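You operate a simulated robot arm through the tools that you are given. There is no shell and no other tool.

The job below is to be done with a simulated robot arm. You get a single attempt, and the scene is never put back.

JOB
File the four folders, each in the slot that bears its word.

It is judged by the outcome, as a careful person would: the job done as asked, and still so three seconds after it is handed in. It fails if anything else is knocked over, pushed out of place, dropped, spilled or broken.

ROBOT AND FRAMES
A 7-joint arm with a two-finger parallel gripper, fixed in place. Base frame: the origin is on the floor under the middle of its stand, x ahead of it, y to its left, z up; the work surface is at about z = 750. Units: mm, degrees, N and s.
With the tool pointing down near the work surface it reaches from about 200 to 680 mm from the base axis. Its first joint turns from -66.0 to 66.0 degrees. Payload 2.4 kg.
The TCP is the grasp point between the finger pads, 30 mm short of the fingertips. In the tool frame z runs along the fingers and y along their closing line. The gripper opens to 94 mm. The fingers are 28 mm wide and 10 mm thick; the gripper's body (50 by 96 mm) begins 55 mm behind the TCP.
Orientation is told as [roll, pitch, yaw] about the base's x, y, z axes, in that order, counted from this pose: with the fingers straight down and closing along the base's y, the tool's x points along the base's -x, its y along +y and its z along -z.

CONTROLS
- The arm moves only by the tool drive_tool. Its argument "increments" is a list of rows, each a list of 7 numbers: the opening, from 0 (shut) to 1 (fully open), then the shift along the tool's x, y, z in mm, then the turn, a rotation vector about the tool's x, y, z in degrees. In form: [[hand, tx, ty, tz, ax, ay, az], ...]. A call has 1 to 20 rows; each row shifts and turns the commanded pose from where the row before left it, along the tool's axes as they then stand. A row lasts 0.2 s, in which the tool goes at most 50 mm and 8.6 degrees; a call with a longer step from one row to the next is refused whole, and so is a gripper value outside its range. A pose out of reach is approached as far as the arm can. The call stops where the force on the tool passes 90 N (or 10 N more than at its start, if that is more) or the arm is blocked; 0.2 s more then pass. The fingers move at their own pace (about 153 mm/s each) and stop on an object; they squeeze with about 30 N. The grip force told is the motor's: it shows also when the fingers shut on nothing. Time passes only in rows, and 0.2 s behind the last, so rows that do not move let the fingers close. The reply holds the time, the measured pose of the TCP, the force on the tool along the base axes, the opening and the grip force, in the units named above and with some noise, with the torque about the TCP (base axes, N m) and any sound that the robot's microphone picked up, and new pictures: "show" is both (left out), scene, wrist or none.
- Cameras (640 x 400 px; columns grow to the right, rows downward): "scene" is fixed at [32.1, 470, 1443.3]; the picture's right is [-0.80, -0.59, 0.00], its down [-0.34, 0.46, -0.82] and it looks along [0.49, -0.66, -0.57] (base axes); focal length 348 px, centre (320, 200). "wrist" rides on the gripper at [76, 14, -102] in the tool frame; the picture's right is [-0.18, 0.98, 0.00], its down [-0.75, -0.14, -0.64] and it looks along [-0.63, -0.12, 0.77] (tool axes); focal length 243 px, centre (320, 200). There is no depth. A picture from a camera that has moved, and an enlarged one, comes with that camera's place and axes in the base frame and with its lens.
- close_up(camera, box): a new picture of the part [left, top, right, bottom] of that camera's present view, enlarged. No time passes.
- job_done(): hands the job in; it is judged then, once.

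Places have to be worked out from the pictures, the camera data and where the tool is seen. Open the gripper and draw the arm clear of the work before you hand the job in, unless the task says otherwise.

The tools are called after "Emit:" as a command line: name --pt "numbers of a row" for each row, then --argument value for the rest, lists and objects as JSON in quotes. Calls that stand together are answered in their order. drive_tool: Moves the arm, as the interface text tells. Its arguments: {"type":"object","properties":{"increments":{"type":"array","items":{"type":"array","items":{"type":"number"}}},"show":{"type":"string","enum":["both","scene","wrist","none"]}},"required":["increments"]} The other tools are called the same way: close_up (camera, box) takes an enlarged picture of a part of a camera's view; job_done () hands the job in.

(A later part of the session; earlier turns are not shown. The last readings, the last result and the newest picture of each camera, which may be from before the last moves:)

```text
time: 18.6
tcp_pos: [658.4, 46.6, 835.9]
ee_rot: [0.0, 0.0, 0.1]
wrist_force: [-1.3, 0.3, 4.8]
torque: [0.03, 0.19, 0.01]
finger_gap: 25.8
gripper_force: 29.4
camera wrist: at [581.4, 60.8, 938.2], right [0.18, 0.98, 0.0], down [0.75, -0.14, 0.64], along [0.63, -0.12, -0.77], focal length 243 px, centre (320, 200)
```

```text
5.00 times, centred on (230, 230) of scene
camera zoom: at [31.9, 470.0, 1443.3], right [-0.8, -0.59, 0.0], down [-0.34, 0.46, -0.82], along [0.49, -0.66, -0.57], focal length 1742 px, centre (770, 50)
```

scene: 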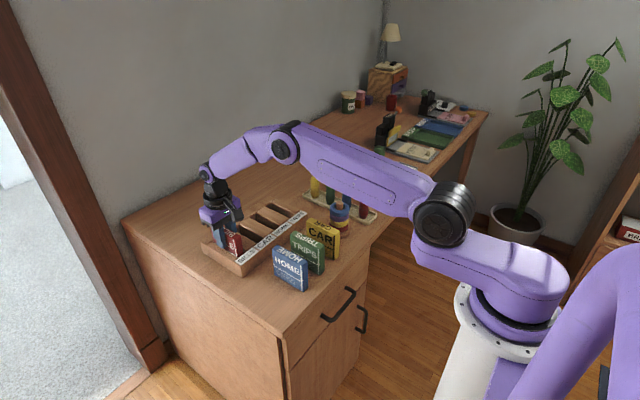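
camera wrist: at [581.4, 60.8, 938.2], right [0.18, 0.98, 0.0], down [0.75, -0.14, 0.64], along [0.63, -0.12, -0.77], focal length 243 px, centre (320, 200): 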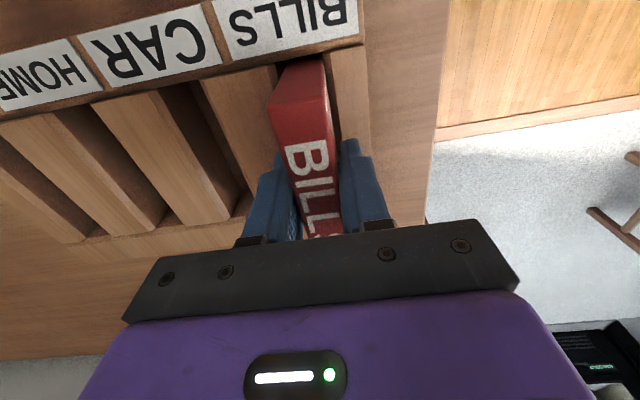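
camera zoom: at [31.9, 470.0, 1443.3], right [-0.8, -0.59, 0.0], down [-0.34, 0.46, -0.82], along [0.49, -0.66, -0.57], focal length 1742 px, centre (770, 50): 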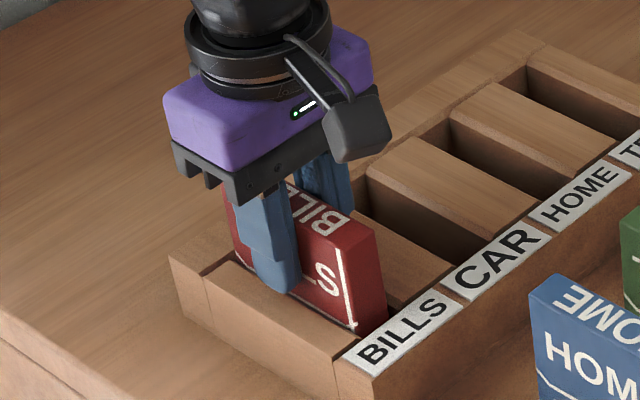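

A +4.8 N contact at z of about 836 means the folder has reached the slot floor. I open the fingers and rise straight up.

Emit:
drive_tool --pt "0.32 0 0 0 0 0 0" --pt "0.45 0 0 0 0 0 0" --pt "0.5 0 0 0 0 0 0" --pt "0.5 0 0 -5 0 0 0" --pt "0.5 0 0 -15 0 0 0" --pt "0.5 0 0 -25 0 0 0" --pt "0.5 0 0 -30 0 0 0" --pt "0.5 0 0 -25 0 0 0" --pt "0.5 0 0 -10 0 0 0" --pt "0.5 0 0 0 0 0 0" --show "both"

Emit:
close_up --camera "scene" --box '[190, 190, 310, 280]'

Emit:
close_up --camera "wrist" --box '[50, 0, 350, 200]'

```text
time: 20.8
tcp_pos: [656.4, 46.7, 945.6]
ee_rot: [0.0, 0.0, 0.1]
wrist_force: [-0.8, 0.5, -0.4]
torque: [0.02, 0.01, 0.02]
finger_gap: 46.9
gripper_force: 0.1
camera wrist: at [580.8, 60.8, 1048.3], right [0.18, 0.98, 0.0], down [0.75, -0.14, 0.64], along [0.63, -0.12, -0.77], focal length 243 px, centre (320, 200)
```

scene: 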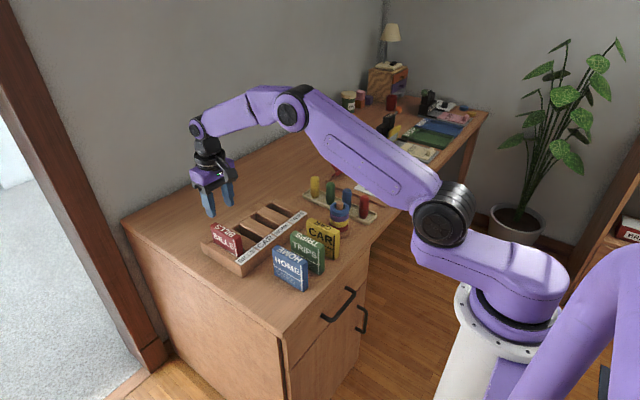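
wrist: 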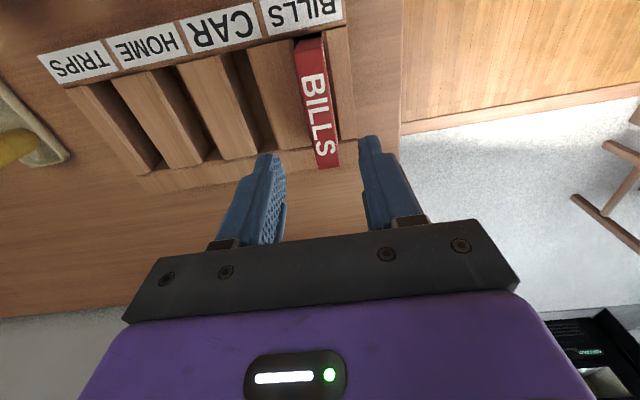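

```text
4.44 times, centred on (250, 235) of scene
camera zoom: at [32.1, 470.0, 1443.3], right [-0.8, -0.59, 0.0], down [-0.34, 0.46, -0.82], along [0.49, -0.66, -0.57], focal length 1548 px, centre (631, 44)
```

zoom: 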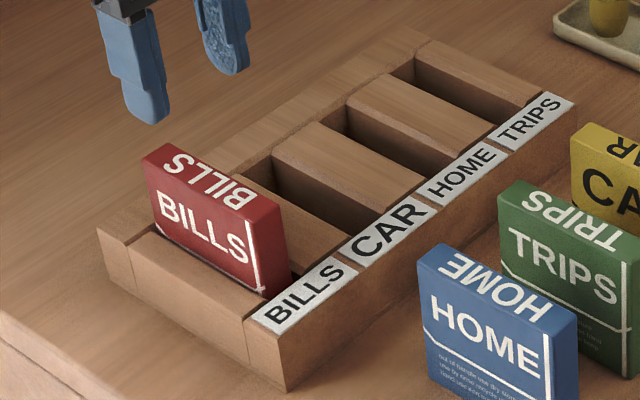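

```text
2.00 times, centred on (200, 100) of wrist
camera zoom: at [580.8, 60.8, 1048.3], right [0.18, 0.98, 0.0], down [0.75, -0.14, 0.64], along [0.63, -0.12, -0.77], focal length 485 px, centre (560, 400)
```

zoom: 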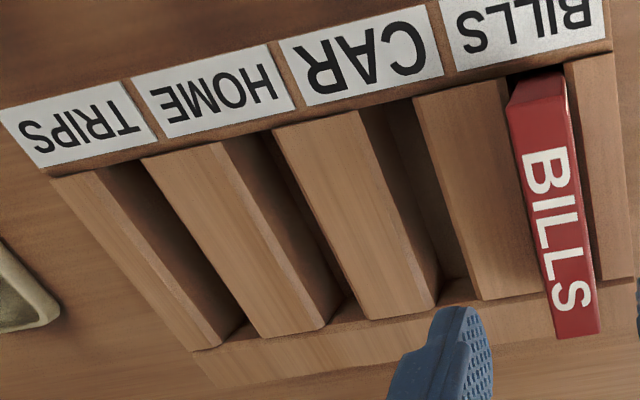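

BILLS is filed and upright. Next is HOME at about (465, 11): I move back above it.

Emit:
drive_tool --pt "0.52 15 -3 0 0 0 0" --pt "0.52 28 -5 0 0 0 0" --pt "0.52 35 -7 0 0 0 0" --pt "0.52 35 -7 0 0 0 0" --pt "0.52 35 -6 0 0 0 0" --pt "0.52 25 -5 0 0 0 0" --pt "0.52 14 -2 5 0 0 0" --pt "0.52 4.5 0 5 0 0 0" --pt "0.52 0 0 0 0 0 0" --show "both"

Emit:
close_up --camera "wrist" --box '[270, 20, 400, 190]'

Emit:
close_up --camera "wrist" --box '[110, 20, 310, 180]'

```text
time: 22.8
tcp_pos: [465.6, 12.2, 936.0]
ee_rot: [-0.1, 0.0, 0.0]
wrist_force: [-0.1, 0.2, 0.2]
torque: [0.02, 0.02, -0.01]
finger_gap: 48.5
gripper_force: 0.1
camera wrist: at [389.3, 25.9, 1038.3], right [0.18, 0.98, 0.0], down [0.75, -0.14, 0.64], along [0.63, -0.12, -0.77], focal length 243 px, centre (320, 200)
```

scene: 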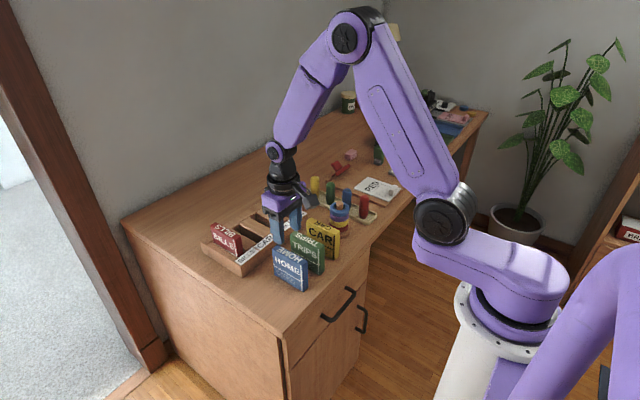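
wrist: 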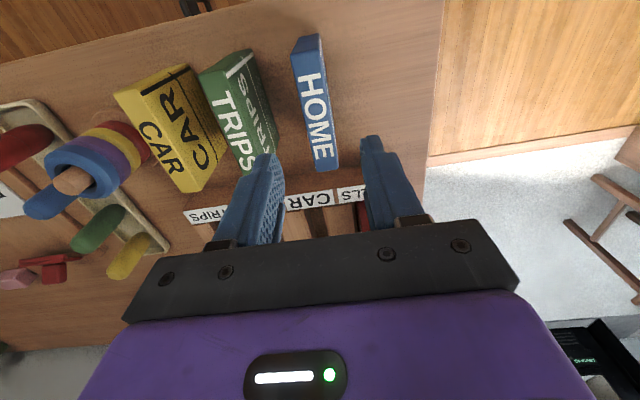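

```text
2.35 times, centred on (335, 105) of wrist
camera zoom: at [389.3, 25.9, 1038.3], right [0.18, 0.98, 0.0], down [0.75, -0.14, 0.64], along [0.63, -0.12, -0.77], focal length 571 px, centre (285, 424)
```

zoom: 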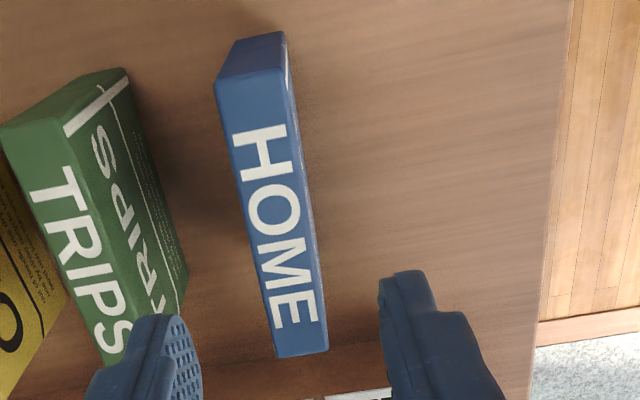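

```text
2.50 times, centred on (210, 100) of wrist
camera zoom: at [389.3, 25.9, 1038.3], right [0.18, 0.98, 0.0], down [0.75, -0.14, 0.64], along [0.63, -0.12, -0.77], focal length 606 px, centre (595, 450)
```

zoom: 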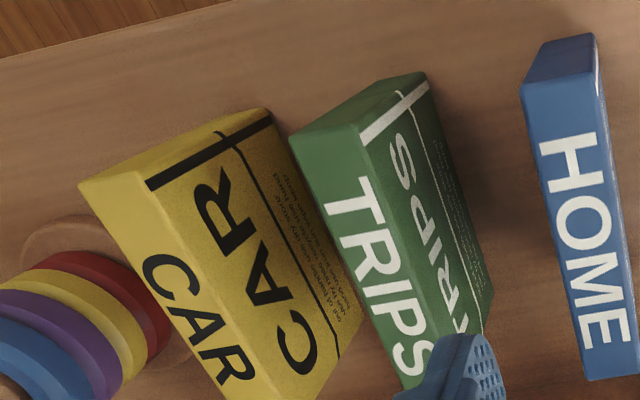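

HOME measures about (465, 10.5), so I shift y by -1.3, descend to about z 830 and close on it.

Emit:
drive_tool --pt "0.52 0 -1.3 10 0 0 0" --pt "0.52 0 0 22 0 0 0" --pt "0.52 0 0 25 0 0 0" --pt "0.52 0 0 20 0 0 0" --pt "0.52 0 0 14 0 0 0" --pt "0.52 0 0 10 0 0 0" --pt "0.52 0 0 5 0 0 0" --pt "0.52 0 0 0 0 0 0" --show "both"

Emit:
close_up --camera "wrist" --box '[220, 30, 400, 240]'

```text
time: 24.6
tcp_pos: [465.0, 10.1, 829.7]
ee_rot: [0.0, 0.0, 0.0]
wrist_force: [-0.6, 0.0, -0.1]
torque: [-0.02, 0.02, -0.02]
finger_gap: 48.8
gripper_force: 0.0
camera wrist: at [389.4, 24.2, 932.1], right [0.18, 0.98, 0.0], down [0.75, -0.14, 0.64], along [0.63, -0.12, -0.77], focal length 243 px, centre (320, 200)
```

scene: 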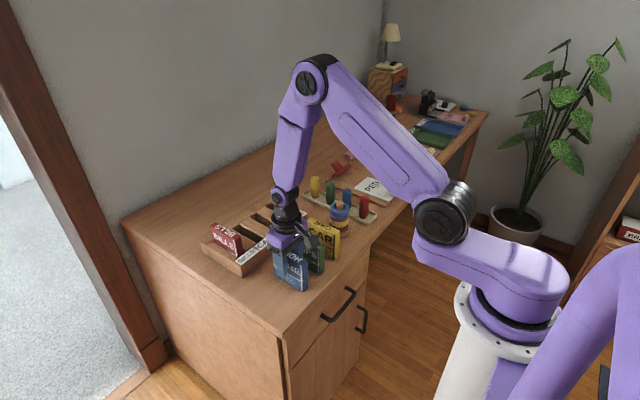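
wrist: 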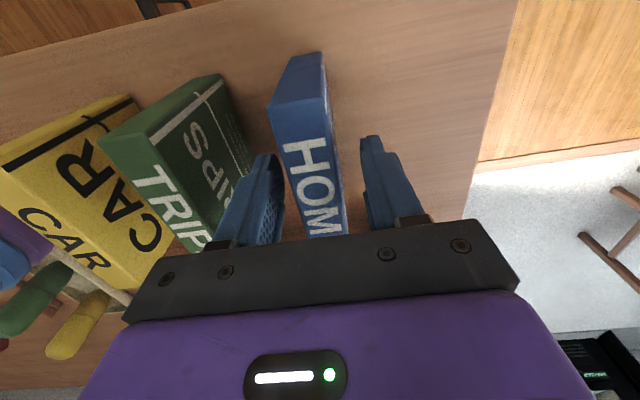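

```text
1.90 times, centred on (310, 135) of wrist
camera zoom: at [389.4, 24.2, 932.1], right [0.18, 0.98, 0.0], down [0.75, -0.14, 0.64], along [0.63, -0.12, -0.77], focal length 462 px, centre (339, 324)
```

zoom: 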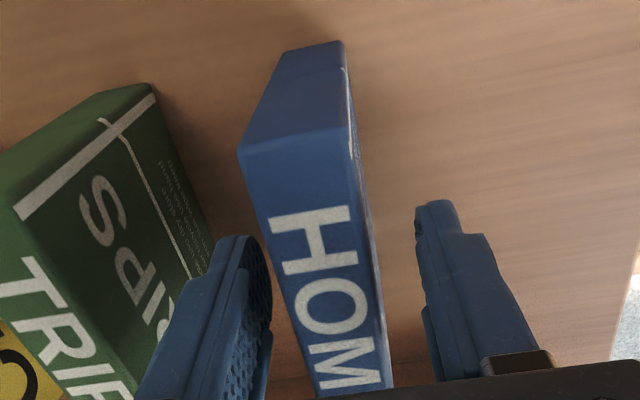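

The fingers are clear of TRIPS and centred on HOME. I close, then lift straight up.

Emit:
drive_tool --pt "0.35 0 0 0 0 0 0" --pt "0.2 0 0 0 0 0 0" --pt "0.0 0 0 0 0 0 0" --pt "0.0 0 0 0 0 0 0" --pt "0.0 0 0 -3 0 0 0" --pt "0.0 0 0 -8 0 0 0" --pt "0.0 0 0 -15 0 0 0" --pt "0.0 0 0 -22 0 0 0" --pt "0.0 0 0 -25 0 0 0" --pt "0.0 0 0 -25 0 0 0" --pt "0.0 0 0 -20 0 0 0" --pt "0.0 0 0 -10 0 0 0" --pt "0.0 0 0 -3 0 0 0" --pt "0.0 0 0 0 0 0 0" --show "both"

```text
time: 27.6
tcp_pos: [465.4, 11.5, 961.2]
ee_rot: [0.0, 0.0, 0.0]
wrist_force: [-0.3, -0.6, -0.6]
torque: [0.02, 0.0, 0.0]
finger_gap: 25.6
gripper_force: 29.6
camera wrist: at [390.0, 24.5, 1063.1], right [0.18, 0.98, 0.0], down [0.75, -0.14, 0.64], along [0.63, -0.12, -0.77], focal length 243 px, centre (320, 200)
```

scene: 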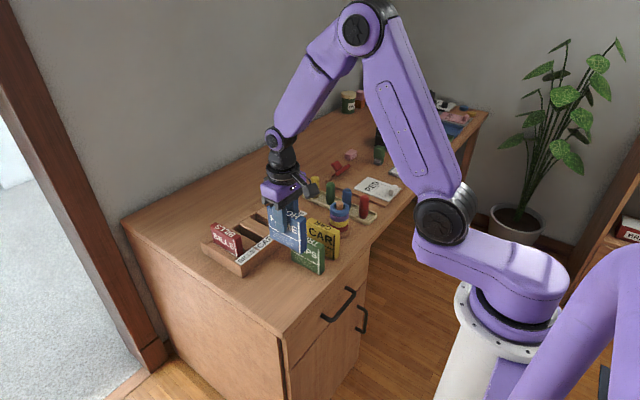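
wrist: 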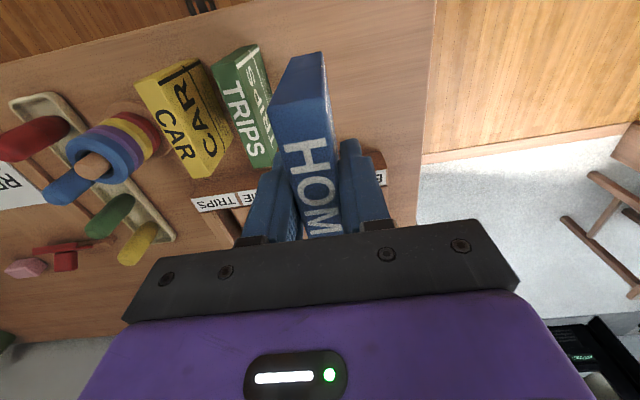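

HOME is held and clear of its neighbours. I carry it over the HOME slot at (656.5, -96).

Emit:
drive_tool --pt "0.0 -8 -5 0 0 0 0" --pt "0.0 -16 -9 0 0 0 0" --pt "0.0 -22 -12 0 0 0 0" --pt "0.0 -24 -13 0 0 0 0" --pt "0.0 -26 -14.6 0 0 0 0" --pt "0.0 -26 -14 0 0 0 0" --pt "0.0 -24 -13 0 0 0 0" --pt "0.0 -20 -11 0 0 0 0" --pt "0.0 -14 -8 0 0 0 0" --pt "0.0 -8 -5 0 0 0 0" --pt "0.0 -3.5 -2 0 0 0 0" --pt "0.0 0 0 0 0 0 0" --show "both"

Emit:
close_up --camera "wrist" --box '[270, 0, 370, 62]'

Emit:
close_up --camera "wrist" --box '[190, 0, 430, 150]'

Emit:
close_up --camera "scene" --box '[200, 160, 320, 280]'

```text
time: 30.2
tcp_pos: [657.2, -97.1, 960.5]
ee_rot: [0.0, 0.0, 0.0]
wrist_force: [-0.7, 1.5, 0.1]
torque: [-0.02, 0.01, 0.0]
finger_gap: 25.6
gripper_force: 30.5
camera wrist: at [581.4, -82.7, 1062.7], right [0.18, 0.98, 0.0], down [0.75, -0.14, 0.64], along [0.63, -0.12, -0.77], focal length 243 px, centre (320, 200)
```

scene: 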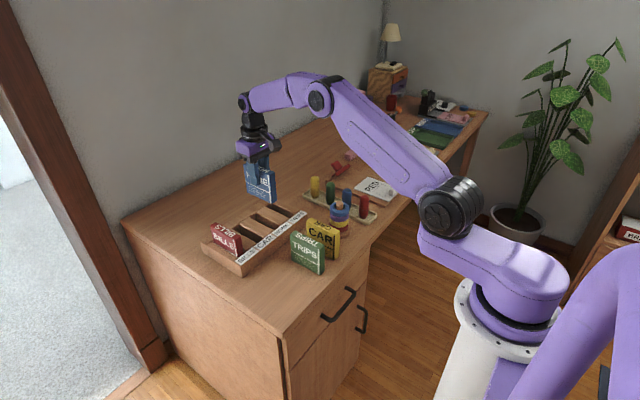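
wrist: 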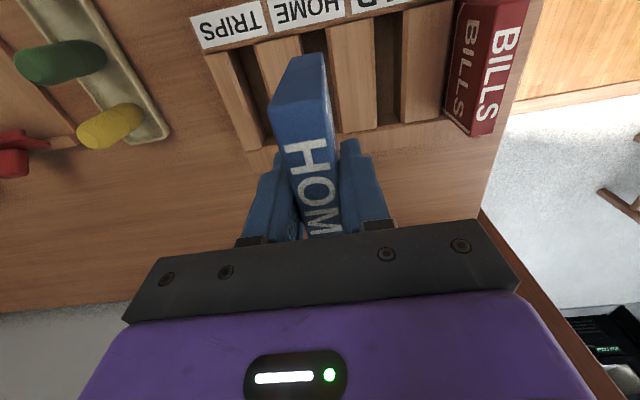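

```text
6.40 times, centred on (320, 31) of wrist
camera zoom: at [581.4, -82.7, 1062.7], right [0.18, 0.98, 0.0], down [0.75, -0.14, 0.64], along [0.63, -0.12, -0.77], focal length 1553 px, centre (320, 1282)
```

zoom: 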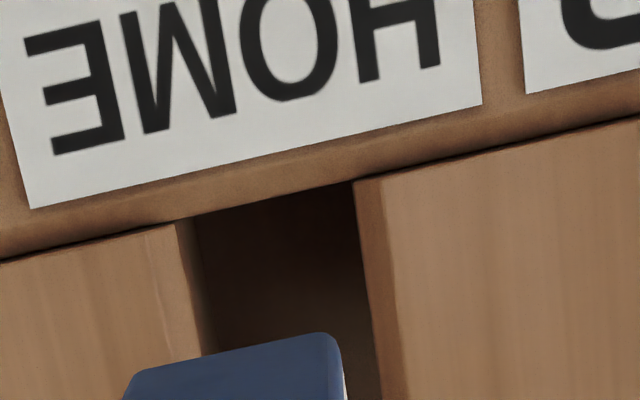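

```text
2.67 times, centred on (310, 75) of wrist
camera zoom: at [581.4, -82.7, 1062.7], right [0.18, 0.98, 0.0], down [0.75, -0.14, 0.64], along [0.63, -0.12, -0.77], focal length 647 px, centre (347, 533)
```

zoom: 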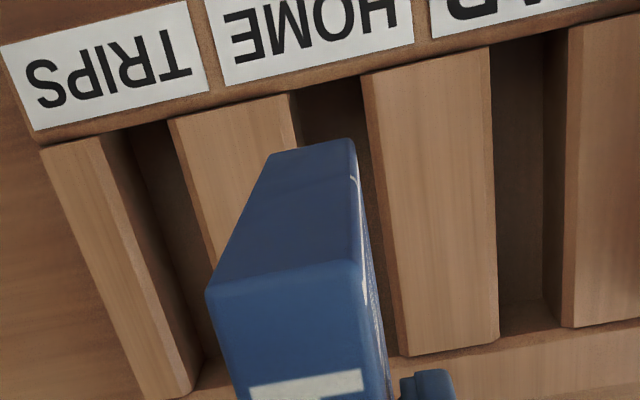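

```text
3.33 times, centred on (260, 220) of scene
camera zoom: at [32.1, 470.0, 1443.3], right [-0.8, -0.59, 0.0], down [-0.34, 0.46, -0.82], along [0.49, -0.66, -0.57], focal length 1161 px, centre (520, 133)
```

zoom: 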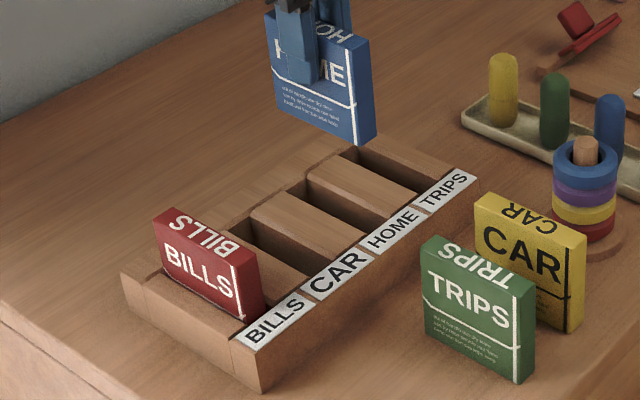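

Directly below the camera, the HOME slot walls read about -105.4 and -81.9. The folder bottom spans about -107.8 to -86.2, so I need a shift of about +3.1 in y and -1 in x. That means the slot pitch is really about 70 mm. I correct this and lower to just above the rack.

Emit:
drive_tool --pt "0.0 1 3.1 4 0 0 0" --pt "0.0 0 0 16 0 0 0" --pt "0.0 0 0 22 0 0 0" --pt "0.0 0 0 20 0 0 0" --pt "0.0 0 0 12 0 0 0" --pt "0.0 0 0 4 0 0 0" --pt "0.0 0 0 0 0 0 0" --show "both"

Emit:
close_up --camera "wrist" --box '[230, 0, 390, 100]'

Emit:
close_up --camera "scene" --box '[220, 170, 310, 260]'

```text
time: 31.8
tcp_pos: [657.0, -92.1, 881.6]
ee_rot: [0.0, 0.0, -0.1]
wrist_force: [-0.6, -0.3, -1.5]
torque: [0.0, 0.01, 0.04]
finger_gap: 25.6
gripper_force: 30.0
camera wrist: at [580.2, -79.4, 984.5], right [0.18, 0.98, 0.0], down [0.75, -0.14, 0.64], along [0.63, -0.12, -0.77], focal length 243 px, centre (320, 200)
```

scene: 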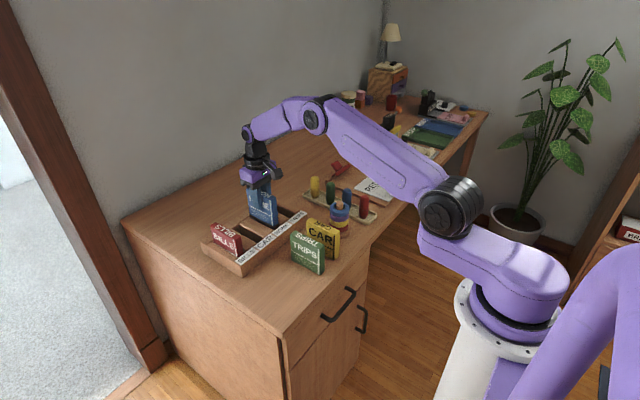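
wrist: 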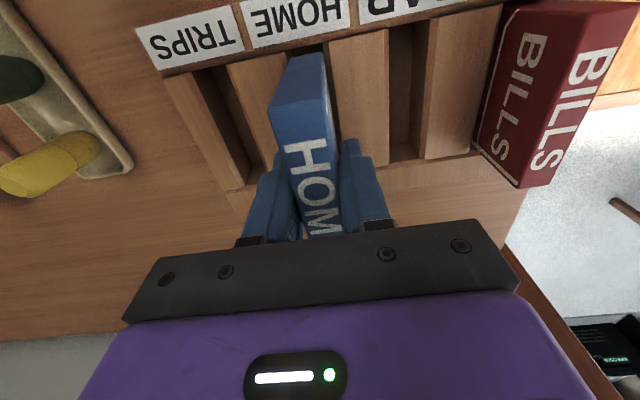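

```text
4.00 times, centred on (310, 50) of wrist
camera zoom: at [580.2, -79.4, 984.5], right [0.18, 0.98, 0.0], down [0.75, -0.14, 0.64], along [0.63, -0.12, -0.77], focal length 970 px, centre (360, 800)
```

zoom: 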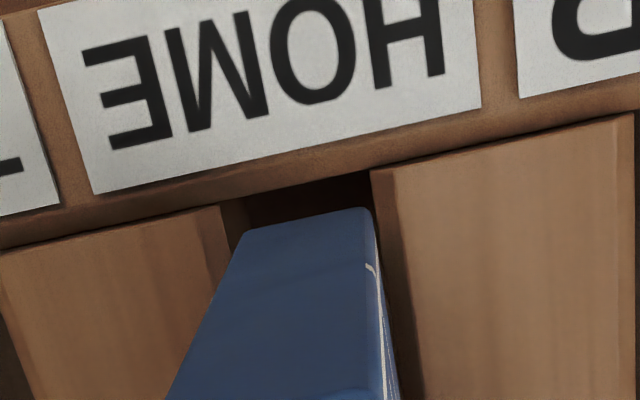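

```text
4.44 times, centred on (265, 215) of scene
camera zoom: at [32.1, 470.0, 1443.3], right [-0.8, -0.59, 0.0], down [-0.34, 0.46, -0.82], along [0.49, -0.66, -0.57], focal length 1548 px, centre (564, 133)
```

zoom: 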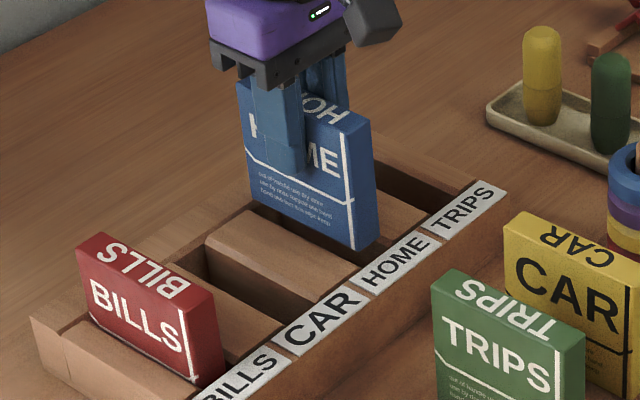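

HOME is now centred: the folder spans -104.1 to -82.5 and the slot -105.0 to -81.7. I lower slowly into the slot.

Emit:
drive_tool --pt "0.0 0 0 3 0 0 0" --pt "0.0 0 0 4 0 0 0" --pt "0.0 0 0 4 0 0 0" --pt "0.0 0 0 4 0 0 0" --pt "0.0 0 0 4 0 0 0" --pt "0.0 0 0 3 0 0 0" --pt "0.0 0 0 0 0 0 0" --show "wrist"

Emit:
close_up --camera "scene" --box '[220, 170, 310, 260]'

```text
time: 33.4
tcp_pos: [656.9, -93.8, 859.9]
ee_rot: [0.0, -0.1, 0.0]
wrist_force: [0.8, 0.8, -0.8]
torque: [0.0, 0.01, 0.0]
finger_gap: 25.8
gripper_force: 30.2
camera wrist: at [580.5, -79.1, 962.6], right [0.18, 0.98, 0.0], down [0.75, -0.14, 0.64], along [0.63, -0.12, -0.77], focal length 243 px, centre (320, 200)
```

wrist: 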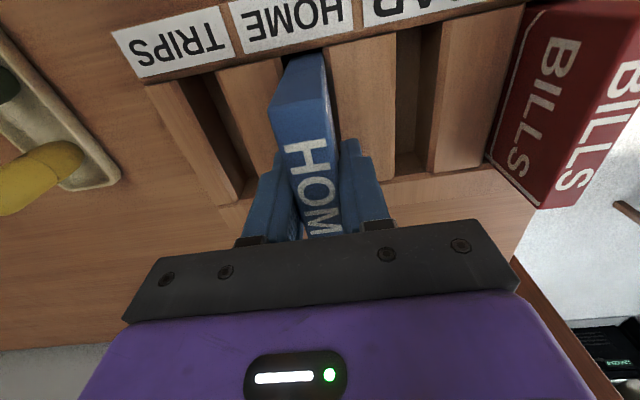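

```text
4.44 times, centred on (265, 215) of scene
camera zoom: at [32.1, 470.0, 1443.3], right [-0.8, -0.59, 0.0], down [-0.34, 0.46, -0.82], along [0.49, -0.66, -0.57], focal length 1548 px, centre (564, 133)
```

zoom: 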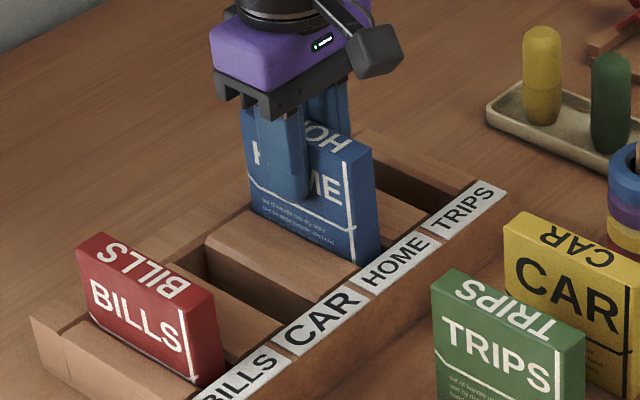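

It's entering freely, with no contact force. I keep going toward the floor, expected near z 836.

Emit:
drive_tool --pt "0.0 0 0 4 0 0 0" --pt "0.0 0 0 4 0 0 0" --pt "0.0 0 0 4 0 0 0" --pt "0.0 0 0 4 0 0 0" --pt "0.0 0 0 3 0 0 0" --pt "0.0 0 0 2 0 0 0" --pt "0.0 0 0 0 0 0 0" --show "none"

```text
time: 35.0
tcp_pos: [656.0, -92.4, 840.2]
ee_rot: [-0.1, -0.1, 0.0]
wrist_force: [0.6, -0.7, -0.4]
torque: [0.0, -0.03, 0.0]
finger_gap: 25.7
gripper_force: 29.9
```

Emit:
drive_tool --pt "0.0 0 0 2 0 0 0" --pt "0.0 0 0 1 0 0 0" --pt "0.0 0 0 0 0 0 0" --show "none"

```text
time: 35.8
tcp_pos: [655.5, -92.9, 836.8]
ee_rot: [-0.1, -0.1, 0.1]
wrist_force: [-0.7, -0.6, -1.5]
torque: [-0.06, 0.02, 0.0]
finger_gap: 25.5
gripper_force: 29.9
```

Emit:
drive_tool --pt "0.0 0 0 1 0 0 0" --pt "0.0 0 0 0.5 0 0 0" --pt "0.0 0 0 0 0 0 0" --show "none"

```text
time: 36.6
tcp_pos: [657.1, -93.2, 835.0]
ee_rot: [-0.1, 0.0, 0.0]
wrist_force: [-2.1, -0.1, 4.1]
torque: [-0.01, 0.06, -0.02]
finger_gap: 25.6
gripper_force: 30.2
```

The 4 N contact shows HOME is on the slot floor. I release, rise and check.

Emit:
drive_tool --pt "0.32 0 0 0 0 0 0" --pt "0.45 0 0 0 0 0 0" --pt "0.52 0 0 0 0 0 0" --pt "0.52 0 0 -5 0 0 0" --pt "0.52 0 0 -15 0 0 0" --pt "0.52 0 0 -25 0 0 0" --pt "0.52 0 0 -30 0 0 0" --pt "0.52 0 0 -25 0 0 0" --pt "0.52 0 0 -10 0 0 0" --pt "0.52 0 0 0 0 0 0" --show "both"

Emit:
close_up --camera "scene" --box '[190, 180, 330, 280]'

Emit:
close_up --camera "wrist" --box '[180, 0, 520, 200]'

```text
time: 38.8
tcp_pos: [656.1, -92.6, 945.6]
ee_rot: [-0.1, 0.1, 0.0]
wrist_force: [-0.1, 0.4, 0.0]
torque: [-0.01, 0.03, 0.06]
finger_gap: 49.0
gripper_force: 0.1
camera wrist: at [580.1, -78.3, 1048.3], right [0.18, 0.98, 0.0], down [0.75, -0.14, 0.64], along [0.63, -0.12, -0.77], focal length 243 px, centre (320, 200)
```

scene: 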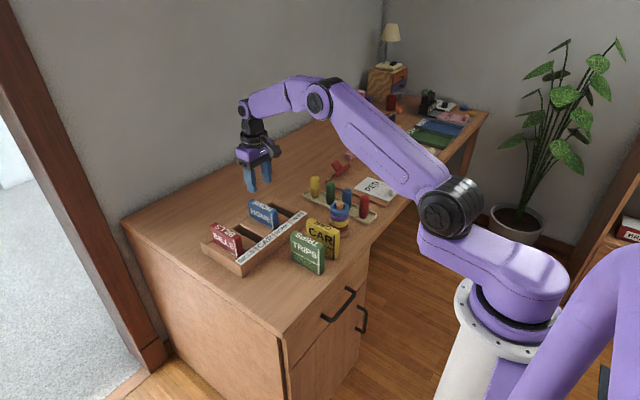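
wrist: 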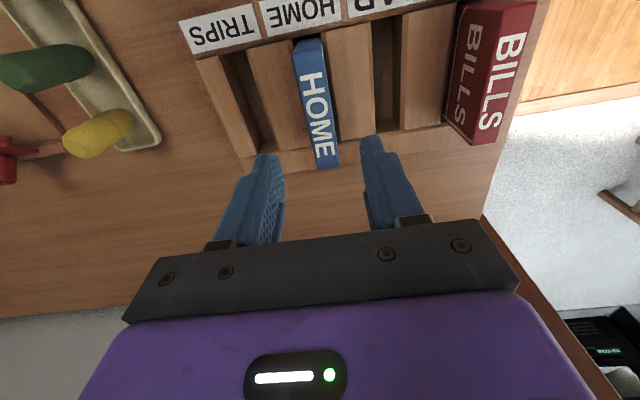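

```text
4.00 times, centred on (260, 230) of scene
camera zoom: at [32.1, 470.0, 1443.3], right [-0.8, -0.59, 0.0], down [-0.34, 0.46, -0.82], along [0.49, -0.66, -0.57], focal length 1394 px, centre (560, 80)
```

zoom: 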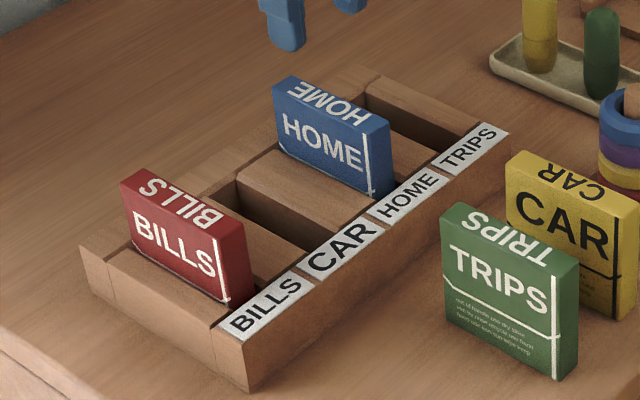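

```text
1.88 times, centred on (350, 100) of wrist
camera zoom: at [580.1, -78.3, 1048.3], right [0.18, 0.98, 0.0], down [0.75, -0.14, 0.64], along [0.63, -0.12, -0.77], focal length 457 px, centre (264, 388)
```

zoom: 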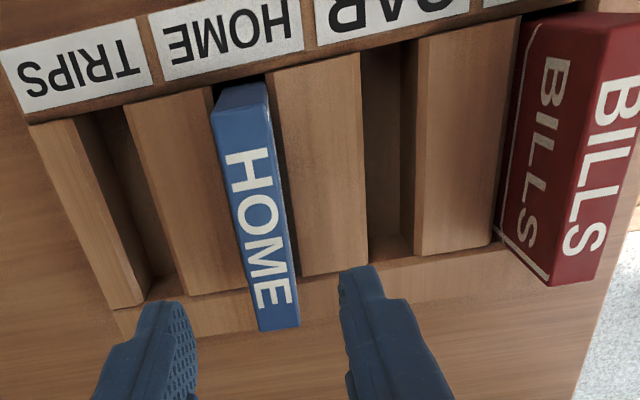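

HOME is filed upright. Next is TRIPS, near (465, -59.5). I move above it, aiming the grip about 10 mm nearer the robot so the reach at its slot stays comfortable.

Emit:
drive_tool --pt "0.5 15 3 0 0 0 0" --pt "0.5 28 5 0 0 0 0" --pt "0.5 35 6 0 0 0 0" --pt "0.5 38 6 0 0 0 0" --pt "0.5 36 6 0 0 0 0" --pt "0.5 28 5 0 0 0 0" --pt "0.5 16 2 5 0 0 0" --pt "0.5 4.7 0.5 5 0 0 0" --pt "0.5 0 0 0 0 0 0" --show "both"

Emit:
close_up --camera "wrist" --box '[270, 20, 400, 190]'

Emit:
close_up --camera "wrist" --box '[130, 20, 330, 180]'

```text
time: 40.8
tcp_pos: [455.7, -59.3, 936.1]
ee_rot: [0.0, 0.0, 0.0]
wrist_force: [0.2, -0.6, 0.6]
torque: [0.02, 0.02, 0.0]
finger_gap: 47.1
gripper_force: 0.2
camera wrist: at [379.4, -45.8, 1037.7], right [0.18, 0.98, 0.0], down [0.75, -0.14, 0.64], along [0.63, -0.12, -0.77], focal length 243 px, centre (320, 200)
```

scene: 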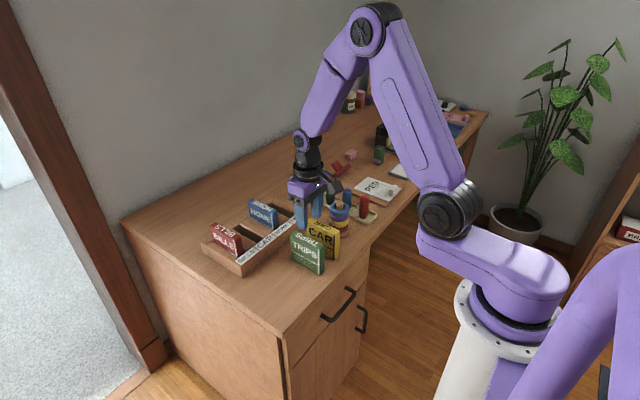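
wrist: 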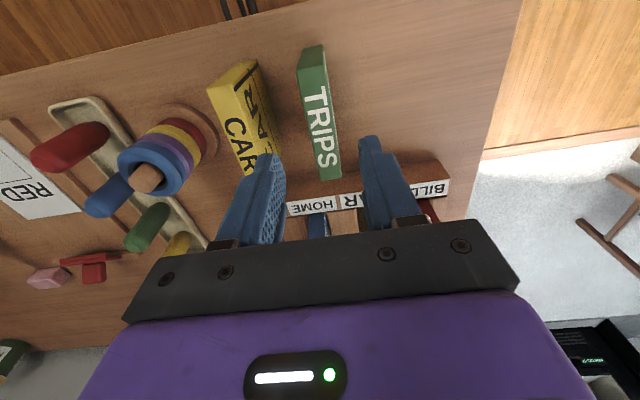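

```text
2.35 times, centred on (335, 105) of wrist
camera zoom: at [379.4, -45.8, 1037.7], right [0.18, 0.98, 0.0], down [0.75, -0.14, 0.64], along [0.63, -0.12, -0.77], focal length 571 px, centre (285, 424)
```

zoom: 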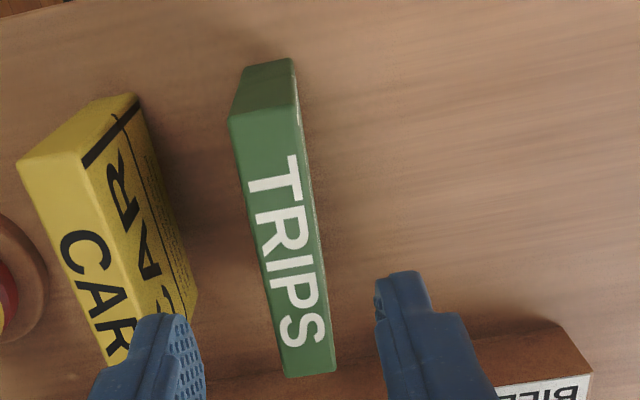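

```text
2.50 times, centred on (230, 100) of wrist
camera zoom: at [379.4, -45.8, 1037.7], right [0.18, 0.98, 0.0], down [0.75, -0.14, 0.64], along [0.63, -0.12, -0.77], focal length 606 px, centre (545, 450)
```

zoom: 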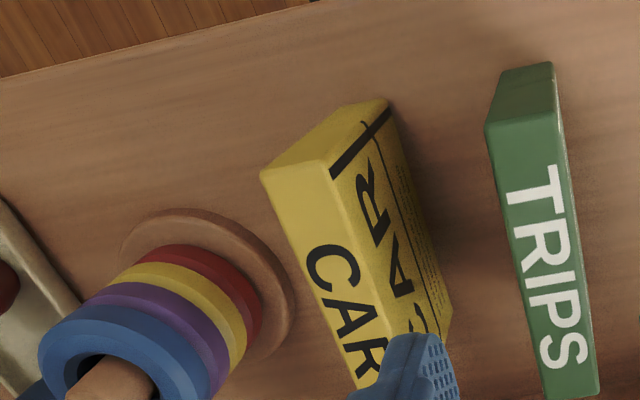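

TRIPS measures centre (465, -59.8), square to the axes. I lower onto it with a -0.3 correction in y and check before closing.

Emit:
drive_tool --pt "0.5 0 -0.3 10 0 0 0" --pt "0.5 0 0 22 0 0 0" --pt "0.5 0 0 25 0 0 0" --pt "0.5 0 0 20 0 0 0" --pt "0.5 0 0 14 0 0 0" --pt "0.5 0 0 10 0 0 0" --pt "0.5 0 0 4.5 0 0 0" --pt "0.5 0 0 0 0 0 0" --show "wrist"

Emit:
close_up --camera "wrist" --box '[220, 30, 400, 240]'

```text
time: 42.6
tcp_pos: [455.0, -60.8, 830.0]
ee_rot: [-0.1, 0.0, 0.1]
wrist_force: [0.1, -0.1, -0.1]
torque: [-0.01, 0.0, -0.03]
finger_gap: 47.1
gripper_force: 0.0
camera wrist: at [379.7, -45.8, 931.6], right [0.18, 0.98, 0.0], down [0.75, -0.14, 0.64], along [0.63, -0.12, -0.77], focal length 243 px, centre (320, 200)
```

wrist: 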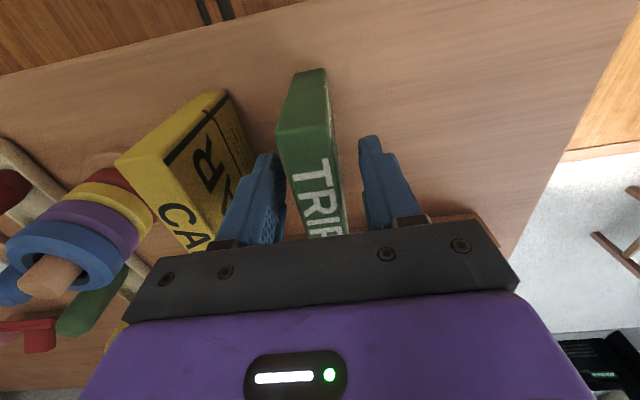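

```text
1.90 times, centred on (310, 135) of wrist
camera zoom: at [379.7, -45.8, 931.6], right [0.18, 0.98, 0.0], down [0.75, -0.14, 0.64], along [0.63, -0.12, -0.77], focal length 462 px, centre (339, 324)
```

zoom: 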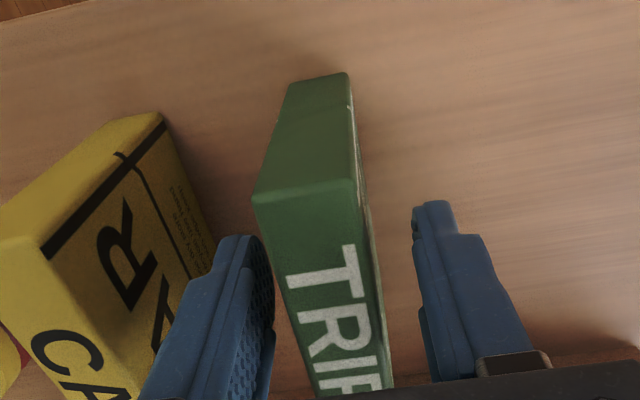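

The fingers straddle TRIPS without touching CAR. I close and lift.

Emit:
drive_tool --pt "0.35 0 0 0 0 0 0" --pt "0.2 0 0 0 0 0 0" --pt "0.0 0 0 0 0 0 0" --pt "0.0 0 0 0 0 0 0" --pt "0.0 0 0 -3 0 0 0" --pt "0.0 0 0 -8 0 0 0" --pt "0.0 0 0 -15 0 0 0" --pt "0.0 0 0 -22 0 0 0" --pt "0.0 0 0 -25 0 0 0" --pt "0.0 0 0 -25 0 0 0" --pt "0.0 0 0 -20 0 0 0" --pt "0.0 0 0 -10 0 0 0" --pt "0.0 0 0 -3 0 0 0" --pt "0.0 0 0 0 0 0 0" --show "both"

```text
time: 45.6
tcp_pos: [455.5, -59.4, 961.0]
ee_rot: [0.2, 0.0, 0.1]
wrist_force: [-0.1, -0.5, -0.7]
torque: [0.01, 0.0, -0.02]
finger_gap: 25.8
gripper_force: 29.9
camera wrist: at [379.4, -45.6, 1063.1], right [0.18, 0.98, 0.0], down [0.75, -0.14, 0.64], along [0.63, -0.12, -0.77], focal length 243 px, centre (320, 200)
```

scene: 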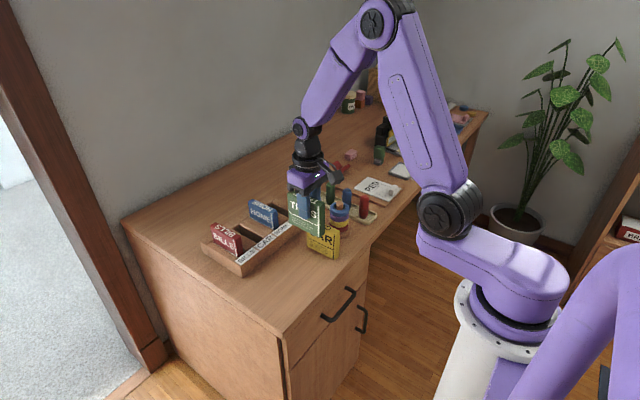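
wrist: 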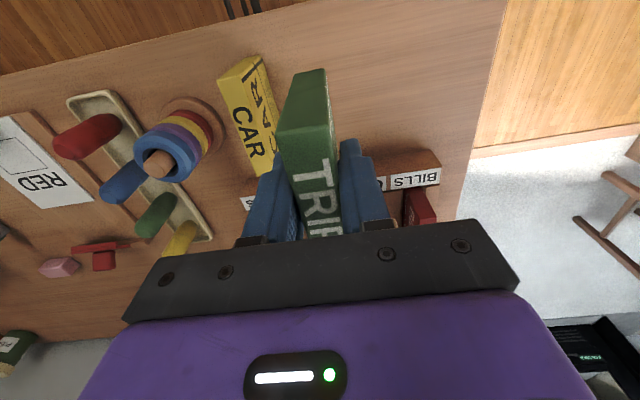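

TRIPS is lifted cleanly. I carry it over the TRIPS slot; TCP target is (646, -162.7), using the 70 mm pitch.

Emit:
drive_tool --pt "0.0 -8 -5 0 0 0 0" --pt "0.0 -16 -9 0 0 0 0" --pt "0.0 -22 -12 0 0 0 0" --pt "0.0 -24 -13 0 0 0 0" --pt "0.0 -26 -14 0 0 0 0" --pt "0.0 -26 -13.5 0 0 0 0" --pt "0.0 -24 -12.5 0 0 0 0" --pt "0.0 -20 -11 0 0 0 0" --pt "0.0 -14 -7 0 0 0 0" --pt "0.0 -8 -4 0 0 0 0" --pt "0.0 -3 -2 0 0 0 0" --pt "0.0 0 0 0 0 0 0" --show "both"

Emit:
close_up --camera "wrist" --box '[260, 10, 360, 73]'

Emit:
close_up --camera "wrist" --box '[190, 0, 430, 150]'

Emit:
close_up --camera "scene" --box '[220, 140, 340, 260]'

```text
time: 48.2
tcp_pos: [647.4, -163.5, 961.2]
ee_rot: [0.0, 0.0, 0.0]
wrist_force: [-0.2, -0.3, -1.7]
torque: [-0.02, 0.01, -0.01]
finger_gap: 25.5
gripper_force: 30.0
camera wrist: at [570.7, -149.3, 1063.2], right [0.18, 0.98, 0.0], down [0.75, -0.14, 0.64], along [0.63, -0.12, -0.77], focal length 243 px, centre (320, 200)
```

scene: 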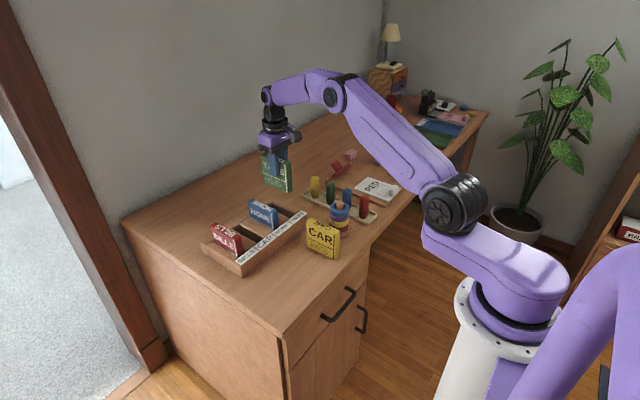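
wrist: 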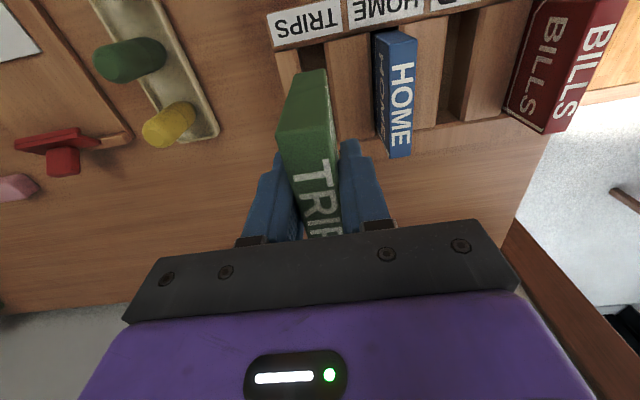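

```text
6.35 times, centred on (310, 42) of wrist
camera zoom: at [570.7, -149.3, 1063.2], right [0.18, 0.98, 0.0], down [0.75, -0.14, 0.64], along [0.63, -0.12, -0.77], focal length 1540 px, centre (384, 1206)
```

zoom: 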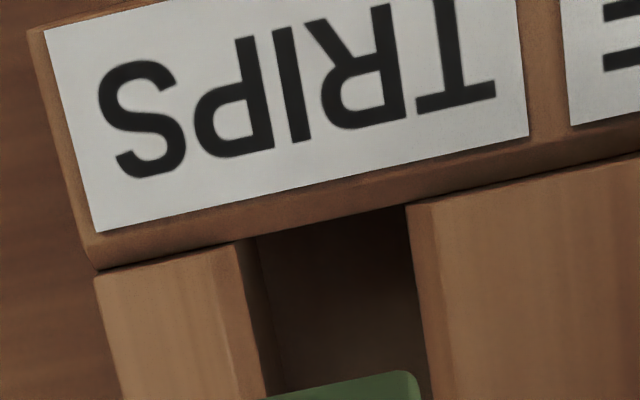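

```text
2.67 times, centred on (310, 75) of wrist
camera zoom: at [570.7, -149.3, 1063.2], right [0.18, 0.98, 0.0], down [0.75, -0.14, 0.64], along [0.63, -0.12, -0.77], focal length 647 px, centre (347, 533)
```

zoom: 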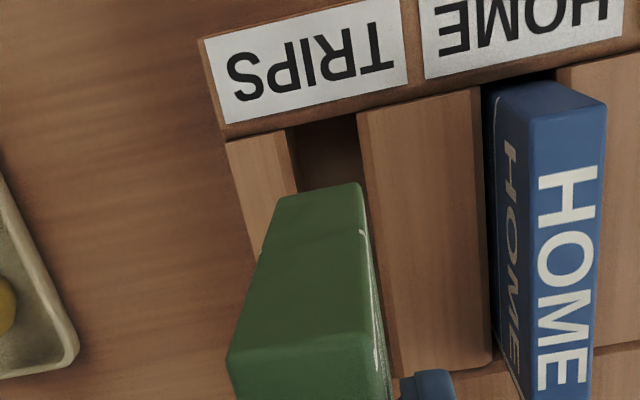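

```text
3.33 times, centred on (280, 200) of scene
camera zoom: at [32.1, 470.0, 1443.3], right [-0.8, -0.59, 0.0], down [-0.34, 0.46, -0.82], along [0.49, -0.66, -0.57], focal length 1161 px, centre (453, 200)
```

zoom: 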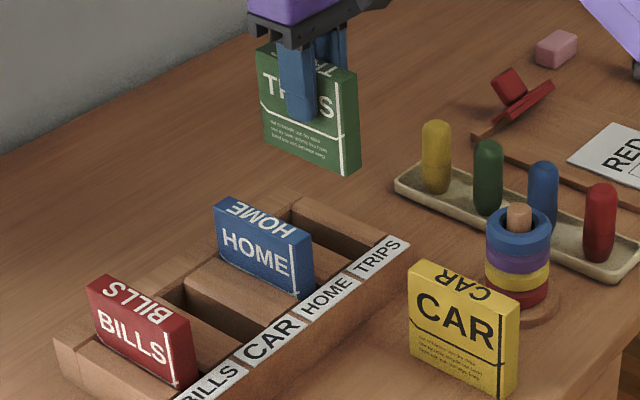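

I zoom on the folder's lower edge and the slot together to fix the last millimetre.

Emit:
close_up --camera "wrist" --box '[270, 35, 350, 85]'

```text
8.00 times, centred on (310, 60) of wrist
camera zoom: at [570.7, -149.3, 1063.2], right [0.18, 0.98, 0.0], down [0.75, -0.14, 0.64], along [0.63, -0.12, -0.77], focal length 1941 px, centre (400, 1320)
```

zoom: 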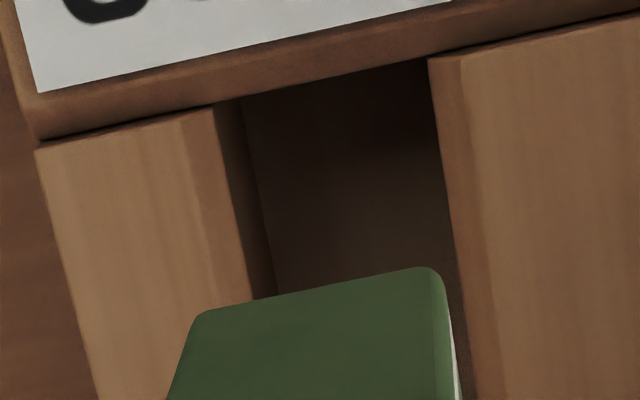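

With the side wall separated from the chamfer, the slot reads -178.5 to -151.8 and the folder -174.3 to -152.5. I shift y by -1.3 and lower to just above the rack.

Emit:
drive_tool --pt "0.0 0 -1.3 4 0 0 0" --pt "0.0 0 0 16 0 0 0" --pt "0.0 0 0 22 0 0 0" --pt "0.0 0 0 20 0 0 0" --pt "0.0 0 0 12 0 0 0" --pt "0.0 0 0 5 0 0 0" --pt "0.0 0 0 0 0 0 0" --show "both"

Emit:
close_up --camera "wrist" --box '[260, 20, 360, 83]'

Emit:
close_up --camera "scene" --box '[240, 150, 330, 240]'

```text
time: 49.8
tcp_pos: [646.3, -164.4, 880.8]
ee_rot: [0.0, 0.0, 0.0]
wrist_force: [0.0, -0.2, -0.9]
torque: [0.02, 0.01, 0.0]
finger_gap: 25.5
gripper_force: 30.5
camera wrist: at [570.6, -150.2, 984.0], right [0.18, 0.98, 0.0], down [0.75, -0.14, 0.64], along [0.63, -0.12, -0.77], focal length 243 px, centre (320, 200)
```

scene: 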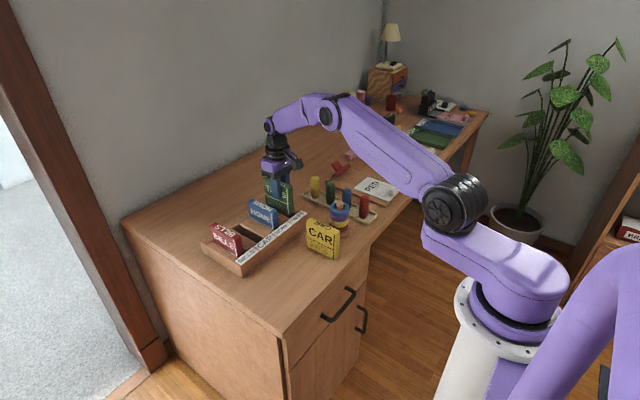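
wrist: 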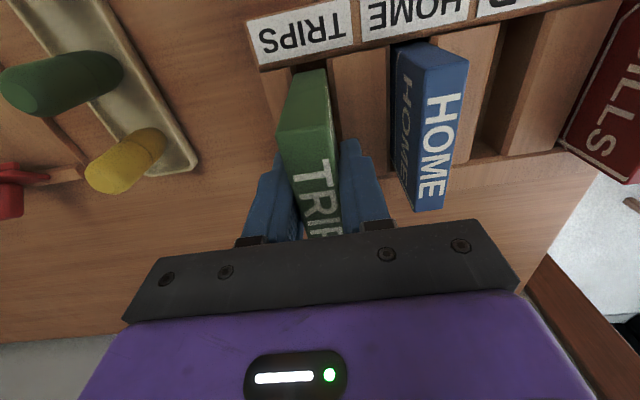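

```text
6.35 times, centred on (310, 52) of wrist
camera zoom: at [570.6, -150.2, 984.0], right [0.18, 0.98, 0.0], down [0.75, -0.14, 0.64], along [0.63, -0.12, -0.77], focal length 1540 px, centre (384, 1143)
```

zoom: 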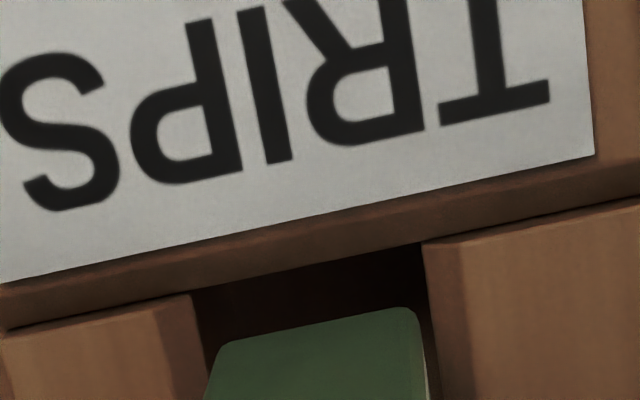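

```text
4.44 times, centred on (285, 195) of scene
camera zoom: at [32.1, 470.0, 1443.3], right [-0.8, -0.59, 0.0], down [-0.34, 0.46, -0.82], along [0.49, -0.66, -0.57], focal length 1548 px, centre (476, 222)
```

zoom: 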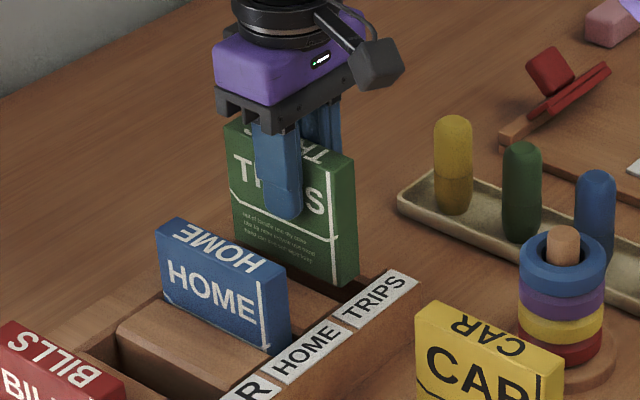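

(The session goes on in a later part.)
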